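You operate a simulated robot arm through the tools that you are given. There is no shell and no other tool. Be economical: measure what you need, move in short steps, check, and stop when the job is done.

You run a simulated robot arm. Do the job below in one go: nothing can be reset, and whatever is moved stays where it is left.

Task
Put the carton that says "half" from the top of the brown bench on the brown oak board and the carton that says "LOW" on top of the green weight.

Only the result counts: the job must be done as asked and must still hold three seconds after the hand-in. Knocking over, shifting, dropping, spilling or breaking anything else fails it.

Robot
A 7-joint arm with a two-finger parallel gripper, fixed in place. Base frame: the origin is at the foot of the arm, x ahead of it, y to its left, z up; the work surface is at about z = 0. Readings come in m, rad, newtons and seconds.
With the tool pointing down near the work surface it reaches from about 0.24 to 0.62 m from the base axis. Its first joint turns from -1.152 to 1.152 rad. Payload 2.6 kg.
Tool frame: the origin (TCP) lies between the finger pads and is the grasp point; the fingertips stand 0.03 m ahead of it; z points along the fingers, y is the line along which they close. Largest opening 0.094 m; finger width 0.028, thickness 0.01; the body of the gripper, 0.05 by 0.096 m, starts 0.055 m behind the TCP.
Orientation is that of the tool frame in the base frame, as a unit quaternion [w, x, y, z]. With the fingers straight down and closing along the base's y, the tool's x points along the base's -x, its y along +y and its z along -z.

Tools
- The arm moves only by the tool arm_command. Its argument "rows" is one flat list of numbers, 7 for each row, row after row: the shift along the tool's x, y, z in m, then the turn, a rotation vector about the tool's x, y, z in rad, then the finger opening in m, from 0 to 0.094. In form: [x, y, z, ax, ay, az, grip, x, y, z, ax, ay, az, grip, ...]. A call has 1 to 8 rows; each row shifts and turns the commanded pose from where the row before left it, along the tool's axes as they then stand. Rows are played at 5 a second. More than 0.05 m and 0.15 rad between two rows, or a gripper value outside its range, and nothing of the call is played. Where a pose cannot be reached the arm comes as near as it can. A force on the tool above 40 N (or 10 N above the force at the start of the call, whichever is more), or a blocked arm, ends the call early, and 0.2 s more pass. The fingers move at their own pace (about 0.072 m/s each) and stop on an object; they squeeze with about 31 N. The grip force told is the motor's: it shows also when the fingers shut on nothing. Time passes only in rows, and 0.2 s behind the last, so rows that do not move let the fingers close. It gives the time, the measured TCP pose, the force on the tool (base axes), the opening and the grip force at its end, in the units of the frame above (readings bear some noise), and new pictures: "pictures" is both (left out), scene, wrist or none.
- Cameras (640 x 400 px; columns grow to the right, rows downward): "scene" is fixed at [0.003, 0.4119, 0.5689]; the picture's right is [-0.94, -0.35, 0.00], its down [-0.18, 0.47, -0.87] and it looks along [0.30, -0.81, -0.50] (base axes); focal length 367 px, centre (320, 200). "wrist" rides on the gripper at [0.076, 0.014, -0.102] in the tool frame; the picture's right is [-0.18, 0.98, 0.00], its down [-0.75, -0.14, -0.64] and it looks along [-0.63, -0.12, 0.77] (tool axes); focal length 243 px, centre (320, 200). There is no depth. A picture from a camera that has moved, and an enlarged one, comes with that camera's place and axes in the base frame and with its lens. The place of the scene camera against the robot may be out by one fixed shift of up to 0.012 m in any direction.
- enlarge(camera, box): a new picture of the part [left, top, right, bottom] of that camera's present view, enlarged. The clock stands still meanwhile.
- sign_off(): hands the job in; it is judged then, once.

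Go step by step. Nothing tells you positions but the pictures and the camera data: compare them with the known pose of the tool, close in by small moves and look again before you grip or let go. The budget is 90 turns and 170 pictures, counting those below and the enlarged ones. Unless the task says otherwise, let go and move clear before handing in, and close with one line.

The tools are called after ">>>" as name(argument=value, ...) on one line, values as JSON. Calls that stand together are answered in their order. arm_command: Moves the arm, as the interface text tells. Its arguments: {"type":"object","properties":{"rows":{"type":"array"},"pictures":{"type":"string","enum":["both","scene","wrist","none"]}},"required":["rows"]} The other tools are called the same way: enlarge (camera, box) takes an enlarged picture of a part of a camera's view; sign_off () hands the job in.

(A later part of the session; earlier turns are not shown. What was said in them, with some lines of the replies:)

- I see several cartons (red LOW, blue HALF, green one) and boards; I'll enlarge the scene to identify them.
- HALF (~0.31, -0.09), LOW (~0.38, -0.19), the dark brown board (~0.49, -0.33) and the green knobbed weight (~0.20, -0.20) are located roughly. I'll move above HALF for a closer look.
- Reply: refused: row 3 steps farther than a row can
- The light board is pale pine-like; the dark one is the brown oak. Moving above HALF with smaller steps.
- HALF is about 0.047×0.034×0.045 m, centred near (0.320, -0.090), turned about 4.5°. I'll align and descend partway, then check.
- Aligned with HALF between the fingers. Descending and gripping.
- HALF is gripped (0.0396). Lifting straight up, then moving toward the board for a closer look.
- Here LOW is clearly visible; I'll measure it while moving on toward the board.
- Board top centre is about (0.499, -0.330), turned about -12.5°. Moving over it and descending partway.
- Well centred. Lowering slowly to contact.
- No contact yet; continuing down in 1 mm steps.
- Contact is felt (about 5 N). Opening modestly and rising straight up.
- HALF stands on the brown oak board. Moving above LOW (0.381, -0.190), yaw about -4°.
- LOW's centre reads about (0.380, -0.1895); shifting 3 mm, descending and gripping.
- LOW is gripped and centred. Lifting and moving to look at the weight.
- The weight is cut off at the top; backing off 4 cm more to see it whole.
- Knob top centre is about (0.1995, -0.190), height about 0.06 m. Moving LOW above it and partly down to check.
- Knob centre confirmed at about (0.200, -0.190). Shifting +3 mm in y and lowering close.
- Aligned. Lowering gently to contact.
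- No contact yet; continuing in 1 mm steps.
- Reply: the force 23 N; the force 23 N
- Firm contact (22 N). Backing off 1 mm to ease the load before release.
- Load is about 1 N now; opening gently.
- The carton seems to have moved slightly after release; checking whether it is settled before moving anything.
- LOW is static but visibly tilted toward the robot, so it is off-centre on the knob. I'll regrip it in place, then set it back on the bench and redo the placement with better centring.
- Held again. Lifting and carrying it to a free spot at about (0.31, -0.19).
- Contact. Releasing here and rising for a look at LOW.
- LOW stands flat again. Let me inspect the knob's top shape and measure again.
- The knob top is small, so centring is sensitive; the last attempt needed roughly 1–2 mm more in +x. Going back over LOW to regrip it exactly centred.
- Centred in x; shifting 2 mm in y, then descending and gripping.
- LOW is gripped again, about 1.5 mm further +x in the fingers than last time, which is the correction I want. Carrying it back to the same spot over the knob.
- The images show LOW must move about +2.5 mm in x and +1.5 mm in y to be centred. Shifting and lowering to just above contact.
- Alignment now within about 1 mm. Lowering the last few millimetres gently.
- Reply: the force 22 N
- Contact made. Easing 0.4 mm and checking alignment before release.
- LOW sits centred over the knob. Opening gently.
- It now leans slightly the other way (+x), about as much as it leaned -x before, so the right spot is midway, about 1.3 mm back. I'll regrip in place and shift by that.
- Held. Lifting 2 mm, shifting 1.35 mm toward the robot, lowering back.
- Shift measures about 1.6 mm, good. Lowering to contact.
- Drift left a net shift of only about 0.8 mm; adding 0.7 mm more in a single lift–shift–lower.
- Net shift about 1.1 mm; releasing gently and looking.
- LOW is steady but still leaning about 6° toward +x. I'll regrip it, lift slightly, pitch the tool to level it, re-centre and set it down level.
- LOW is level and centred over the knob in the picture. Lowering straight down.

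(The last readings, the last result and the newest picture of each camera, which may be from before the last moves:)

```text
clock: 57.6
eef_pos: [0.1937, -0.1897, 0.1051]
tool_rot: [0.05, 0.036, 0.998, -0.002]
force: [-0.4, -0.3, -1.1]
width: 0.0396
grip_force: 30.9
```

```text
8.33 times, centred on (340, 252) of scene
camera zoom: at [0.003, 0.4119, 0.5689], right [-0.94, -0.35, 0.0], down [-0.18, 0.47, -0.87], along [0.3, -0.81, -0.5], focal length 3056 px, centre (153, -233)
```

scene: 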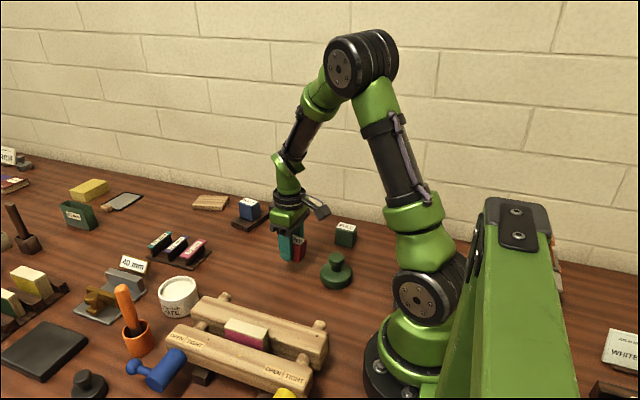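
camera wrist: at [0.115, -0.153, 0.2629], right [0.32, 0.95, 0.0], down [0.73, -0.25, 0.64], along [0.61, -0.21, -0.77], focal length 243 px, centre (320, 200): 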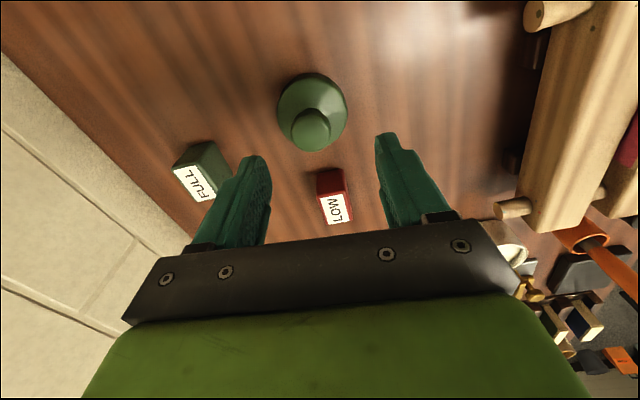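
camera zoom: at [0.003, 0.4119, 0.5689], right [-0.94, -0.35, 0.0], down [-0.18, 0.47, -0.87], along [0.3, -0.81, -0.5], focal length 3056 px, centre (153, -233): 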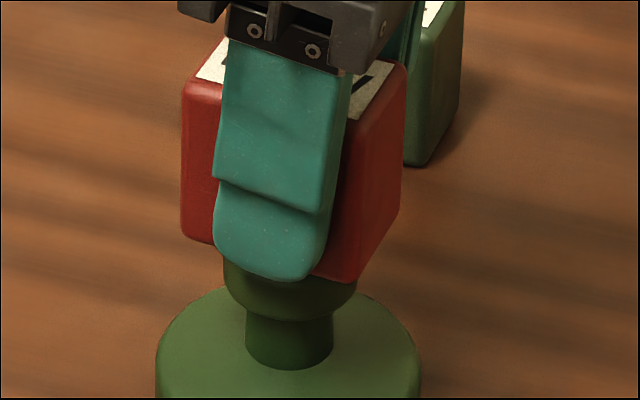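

>>> arm_command(rows=[0, 0, 0.0006, 0, 0, 0, 0.02, 0, 0, 0, 0, 0, 0, 0.02], pictures="none")

>>> arm_command(rows=[0, 0, 0.0004, 0, 0, 0, 0.02, 0, 0, 0, 0, 0, 0, 0.02], pictures="none")

```text
clock: 58.2
eef_pos: [0.1939, -0.1884, 0.1052]
tool_rot: [0.05, 0.036, 0.998, -0.002]
force: [-0.2, -0.4, -0.6]
width: 0.0396
grip_force: 30.6
```

```text
clock: 58.8
eef_pos: [0.194, -0.1892, 0.1057]
tool_rot: [0.05, 0.035, 0.998, -0.002]
force: [0.5, 0.4, -0.1]
width: 0.0393
grip_force: 31.0
```

>>> arm_command(rows=[0, 0, 0.0006, 0, 0, 0, 0.02, 0, 0, 0, 0, 0, 0, 0.02], pictures="none")

>>> arm_command(rows=[0, 0, 0.0004, 0, 0, 0, 0.02, 0, 0, 0, 0, 0, 0, 0.02], pictures="none")

>>> enlarge(camera="scene", box=[320, 228, 360, 276])

```text
clock: 59.4
eef_pos: [0.1948, -0.1882, 0.1029]
tool_rot: [0.05, 0.036, 0.998, -0.002]
force: [0.3, -0.1, -1.3]
width: 0.0397
grip_force: 31.6
```

```text
clock: 60.0
eef_pos: [0.1959, -0.1895, 0.1027]
tool_rot: [0.05, 0.037, 0.998, -0.001]
force: [0.4, -0.3, -0.4]
width: 0.0399
grip_force: 30.9
```

```text
8.33 times, centred on (340, 252) of scene
camera zoom: at [0.003, 0.4119, 0.5689], right [-0.94, -0.35, 0.0], down [-0.18, 0.47, -0.87], along [0.3, -0.81, -0.5], focal length 3056 px, centre (153, -233)
```

zoom: 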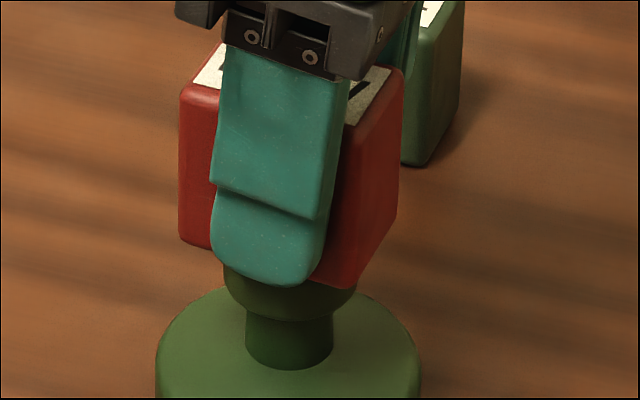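

>>> arm_command(rows=[0.0002, 0, 0.0006, 0, 0, 0, 0.02, 0, 0, 0, 0, 0, 0, 0.02], pictures="none")

>>> arm_command(rows=[0, 0, 0.0004, 0, 0, 0, 0.02, 0, 0, 0, 0, 0, 0, 0.02], pictures="none")

```text
clock: 60.6
eef_pos: [0.1949, -0.1893, 0.1048]
tool_rot: [0.05, 0.036, 0.998, -0.002]
force: [-0.3, 0.1, -0.7]
width: 0.0395
grip_force: 30.4
```

```text
clock: 61.2
eef_pos: [0.1955, -0.1903, 0.1029]
tool_rot: [0.049, 0.036, 0.998, -0.001]
force: [-1.0, -0.2, -1.0]
width: 0.0394
grip_force: 31.0
```

>>> arm_command(rows=[0, 0, 0.0005, 0, 0, 0, 0.02, 0, 0, 0, 0, 0, 0, 0.02], pictures="none")

>>> arm_command(rows=[0, 0, 0.0004, 0, 0, 0, 0.02, 0, 0, 0, 0, 0, 0, 0.02], pictures="none")

>>> enlarge(camera="scene", box=[320, 228, 360, 276])

```text
clock: 61.8
eef_pos: [0.1958, -0.1895, 0.1025]
tool_rot: [0.05, 0.036, 0.998, -0.001]
force: [0.3, -0.4, -0.8]
width: 0.0395
grip_force: 31.1
```

```text
clock: 62.4
eef_pos: [0.1942, -0.1899, 0.1034]
tool_rot: [0.051, 0.035, 0.998, -0.003]
force: [-4.5, 2.8, 22.3]
width: 0.0394
grip_force: 31.0
```

```text
8.33 times, centred on (340, 252) of scene
camera zoom: at [0.0029, 0.4119, 0.5688], right [-0.94, -0.35, 0.0], down [-0.18, 0.47, -0.87], along [0.3, -0.81, -0.5], focal length 3056 px, centre (153, -233)
```

zoom: 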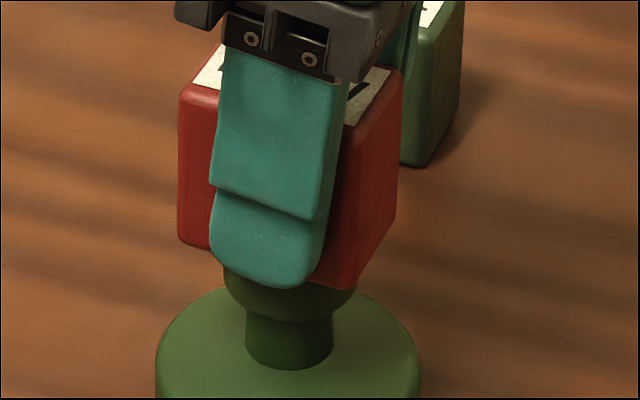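

Contact, level; about 0.7 mm too far +x. Small lift–shift–lower to trim and ease the load.

>>> arm_command(rows=[-0.0001, 0, -0.0012, 0, 0, 0, 0.02, 0.0008, 0, 0.0001, 0, 0, 0, 0.02, 0.0001, 0, 0.0008, 0, 0, 0, 0.02, 0, 0, 0, 0, 0, 0, 0.02], pictures="none")

>>> enlarge(camera="scene", box=[320, 228, 360, 276])

```text
clock: 63.4
eef_pos: [0.1953, -0.1912, 0.1033]
tool_rot: [0.05, 0.036, 0.998, -0.002]
force: [-0.6, 1.5, 1.7]
width: 0.0396
grip_force: 31.5
```

```text
8.33 times, centred on (340, 252) of scene
camera zoom: at [0.003, 0.4119, 0.5689], right [-0.94, -0.35, 0.0], down [-0.18, 0.47, -0.87], along [0.3, -0.81, -0.5], focal length 3056 px, centre (153, -233)
```

zoom: 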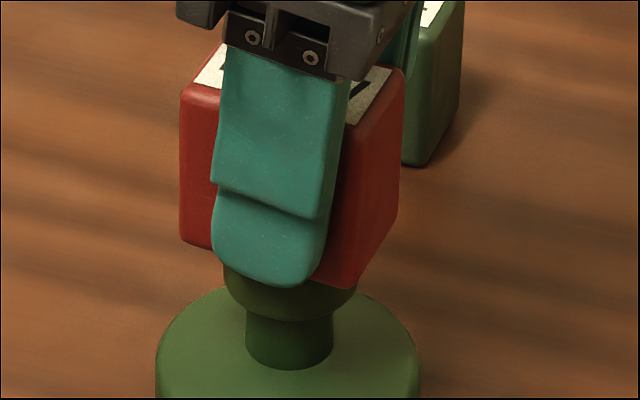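

Centred, level, light contact. Releasing gently.

>>> arm_command(rows=[0, 0, 0, 0, 0, 0, 0.0405, 0, 0, 0, 0, 0, 0, 0.043, 0, 0, 0, 0, 0, 0, 0.047, 0, 0, 0, 0, 0, 0, 0.053, 0, 0, 0, 0, 0, 0, 0.06, 0, 0, 0, 0, 0, 0, 0.066, 0, 0, 0, 0, 0, 0, 0.066], pictures="none")

>>> enlarge(camera="scene", box=[320, 228, 360, 276])

>>> enlarge(camera="wrist", box=[240, 60, 400, 240])

```text
clock: 65.0
eef_pos: [0.1944, -0.1907, 0.1034]
tool_rot: [0.05, 0.035, 0.998, -0.003]
force: [-0.1, 0.6, 0.7]
width: 0.0661
grip_force: 0.1
```

```text
8.33 times, centred on (340, 252) of scene
camera zoom: at [0.003, 0.4119, 0.5689], right [-0.94, -0.35, 0.0], down [-0.18, 0.47, -0.87], along [0.3, -0.81, -0.5], focal length 3056 px, centre (153, -233)
```

zoom: 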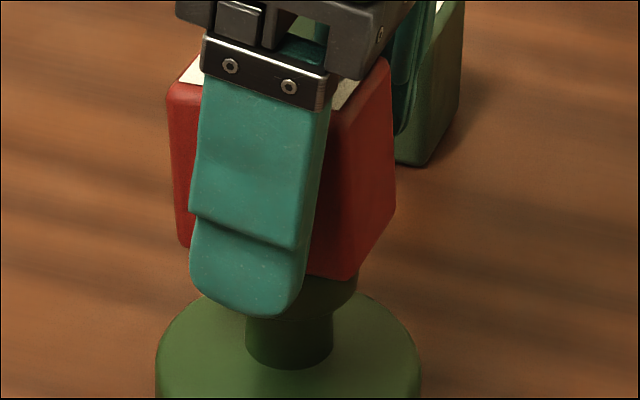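

```text
2.22 times, centred on (320, 150) of wrist
camera zoom: at [0.1104, -0.1702, 0.1971], right [0.25, 0.97, 0.02], down [0.67, -0.19, 0.71], along [0.69, -0.17, -0.7], focal length 539 px, centre (320, 311)
```

zoom: 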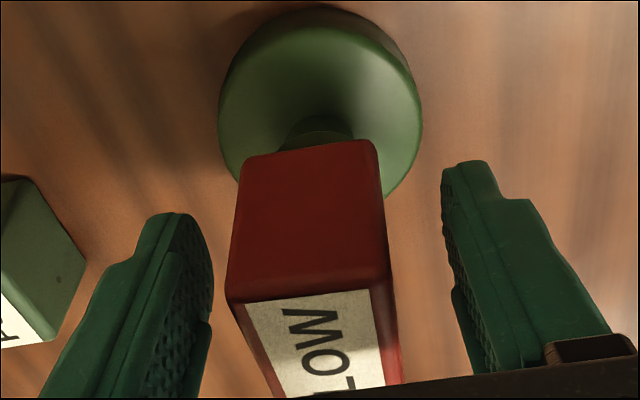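

LOW consistently settles at the same slight ~6° lean on this knob, whichever side it is set, so the knob top itself seems slightly raised in the middle. I'll watch for a second and a half to see whether it is truly at rest.

>>> arm_command(rows=[0, 0, 0, 0, 0, 0, 0.07, 0, 0, 0, 0, 0, 0, 0.074, 0, 0, 0, 0, 0, 0, 0.074, 0, 0, 0, 0, 0, 0, 0.074, 0, 0, 0, 0, 0, 0, 0.074, 0, 0, 0, 0, 0, 0, 0.074, 0, 0, 0, 0, 0, 0, 0.074, 0, 0, 0, 0, 0, 0, 0.074], pictures="none")

>>> enlarge(camera="scene", box=[320, 228, 360, 276])

>>> enlarge(camera="wrist", box=[240, 60, 400, 240])

```text
clock: 66.8
eef_pos: [0.1954, -0.1902, 0.1031]
tool_rot: [0.05, 0.036, 0.998, -0.001]
force: [-0.4, 0.6, -0.2]
width: 0.074
grip_force: 0.1
```

```text
8.33 times, centred on (340, 252) of scene
camera zoom: at [0.003, 0.4119, 0.5689], right [-0.94, -0.35, 0.0], down [-0.18, 0.47, -0.87], along [0.3, -0.81, -0.5], focal length 3056 px, centre (153, -233)
```

zoom: 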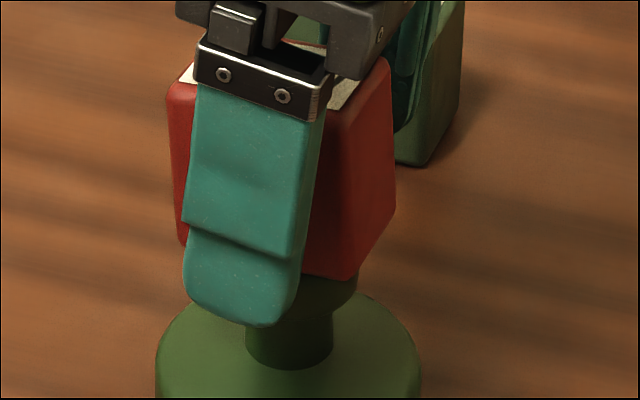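

```text
2.22 times, centred on (320, 150) of wrist
camera zoom: at [0.1104, -0.1702, 0.1971], right [0.25, 0.97, 0.02], down [0.67, -0.19, 0.71], along [0.69, -0.17, -0.7], focal length 539 px, centre (320, 311)
```

zoom: 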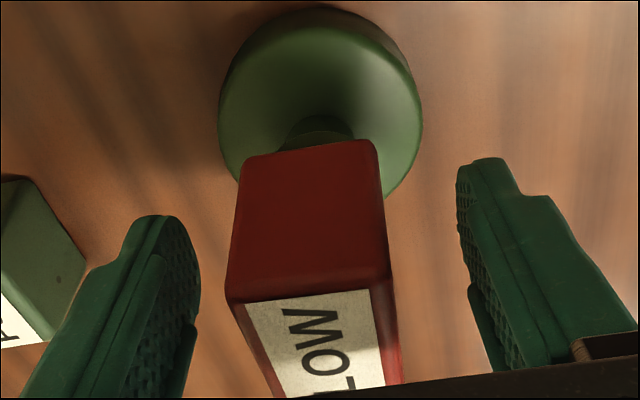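

LOW is completely at rest. Withdrawing straight up, slowly at first.

>>> arm_command(rows=[-0.001, 0, -0.01, 0, 0, 0, 0.074, -0.0015, 0, -0.015, 0, 0, 0, 0.074, -0.002, 0, -0.02, 0, 0, 0, 0.074, -0.003, 0, -0.03, 0, 0, 0, 0.074, -0.003, 0, -0.03, 0, 0, 0, 0.074, 0, 0, 0, 0, 0, 0, 0.074])

>>> enlarge(camera="scene", box=[312, 220, 368, 290])

>>> enlarge(camera="wrist", box=[240, 40, 400, 200])

```text
clock: 68.2
eef_pos: [0.196, -0.1919, 0.2076]
tool_rot: [0.05, 0.036, 0.998, -0.002]
force: [-0.2, -0.2, 0.3]
width: 0.074
grip_force: 0.1
camera wrist: at [0.1119, -0.1709, 0.3017], right [0.25, 0.97, 0.02], down [0.67, -0.19, 0.71], along [0.69, -0.17, -0.7], focal length 243 px, centre (320, 200)
```

scene: 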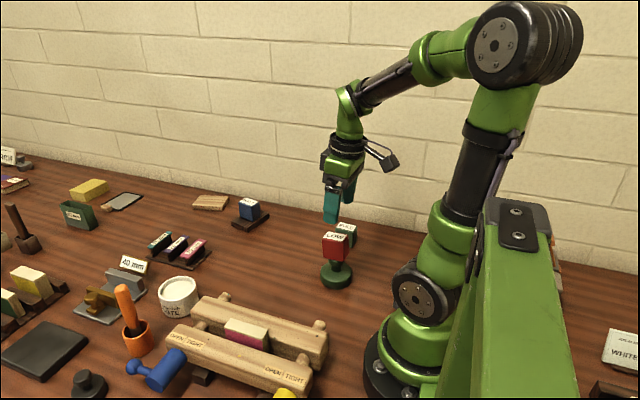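
wrist: 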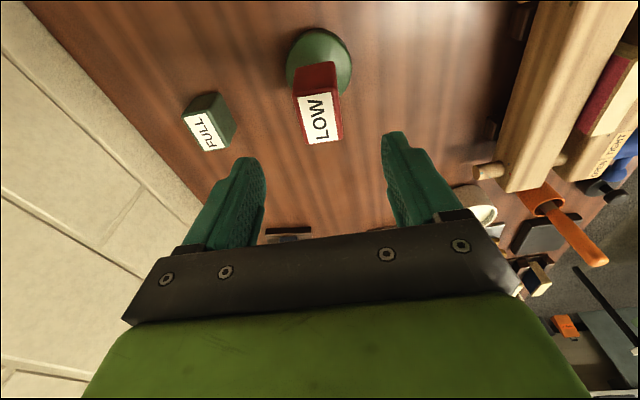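

```text
5.71 times, centred on (340, 255) of scene
camera zoom: at [0.003, 0.4119, 0.5689], right [-0.94, -0.35, 0.0], down [-0.18, 0.47, -0.87], along [0.3, -0.81, -0.5], focal length 2096 px, centre (206, -114)
```

zoom: 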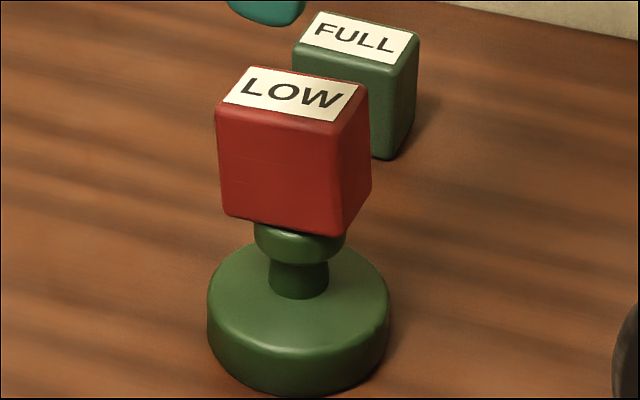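

```text
2.50 times, centred on (320, 120) of wrist
camera zoom: at [0.1119, -0.1709, 0.3017], right [0.25, 0.97, 0.02], down [0.67, -0.19, 0.71], along [0.69, -0.17, -0.7], focal length 606 px, centre (320, 400)
```

zoom: 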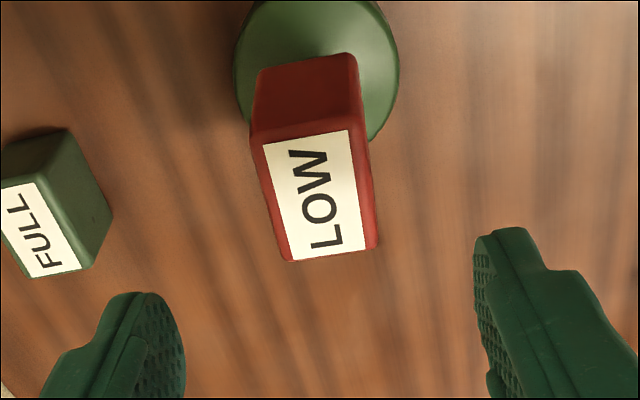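

LOW rests on the weight's knob with a slight lean, hand clear. One last wait to confirm that both cartons hold.

>>> arm_command(rows=[0, 0, -0.01, 0, 0, 0, 0.074, 0, 0, 0, 0, 0, 0, 0.074, 0, 0, 0, 0, 0, 0, 0.074, 0, 0, 0, 0, 0, 0, 0.074, 0, 0, 0, 0, 0, 0, 0.074, 0, 0, 0, 0, 0, 0, 0.074, 0, 0, 0, 0, 0, 0, 0.074, 0, 0, 0, 0, 0, 0, 0.074], pictures="none")

>>> arm_command(rows=[0, 0, 0, 0, 0, 0, 0.074, 0, 0, 0, 0, 0, 0, 0.074, 0, 0, 0, 0, 0, 0, 0.074, 0, 0, 0, 0, 0, 0, 0.074, 0, 0, 0, 0, 0, 0, 0.074, 0, 0, 0, 0, 0, 0, 0.074, 0, 0, 0, 0, 0, 0, 0.074, 0, 0, 0, 0, 0, 0, 0.074], pictures="none")

>>> enlarge(camera="scene", box=[312, 220, 368, 290])

>>> enlarge(camera="scene", box=[200, 180, 300, 250])

```text
clock: 70.0
eef_pos: [0.1946, -0.1901, 0.2181]
tool_rot: [0.05, 0.037, 0.998, -0.003]
force: [-0.6, -0.2, -0.4]
width: 0.0742
grip_force: 0.1
```

```text
clock: 71.8
eef_pos: [0.194, -0.1911, 0.2169]
tool_rot: [0.05, 0.036, 0.998, -0.003]
force: [-0.2, -0.2, 0.9]
width: 0.074
grip_force: 0.0
```

```text
5.71 times, centred on (340, 255) of scene
camera zoom: at [0.003, 0.4119, 0.5689], right [-0.94, -0.35, 0.0], down [-0.18, 0.47, -0.87], along [0.3, -0.81, -0.5], focal length 2096 px, centre (206, -114)
```

zoom: 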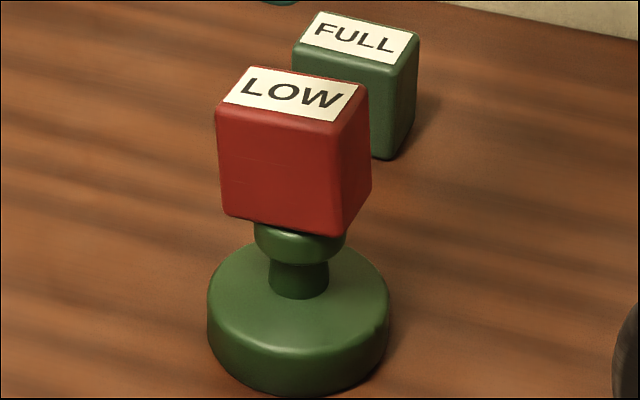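

```text
5.71 times, centred on (250, 215) of scene
camera zoom: at [0.003, 0.4119, 0.5689], right [-0.94, -0.35, 0.0], down [-0.18, 0.47, -0.87], along [0.3, -0.81, -0.5], focal length 2096 px, centre (720, 114)
```

zoom: 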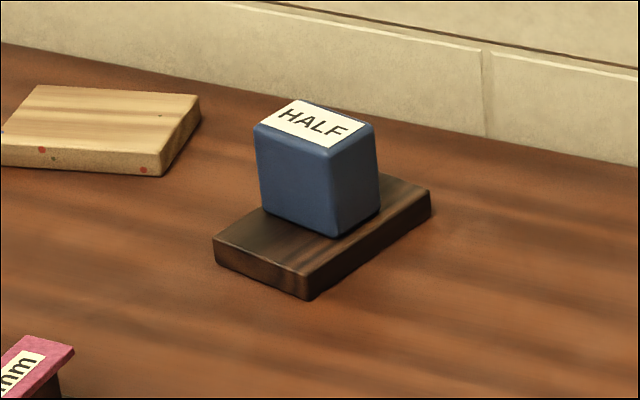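

Nothing has moved in 3.6 s: HALF stands on the brown oak board and LOW rests on the green weight. Handing in.

>>> sign_off()

```text
The job is handed in.
```

The HALF carton is on the brown oak board and the LOW carton is on the green weight. LOW leans about 6° on the knob but did not move in the 3.6 s I watched with the hand clear.
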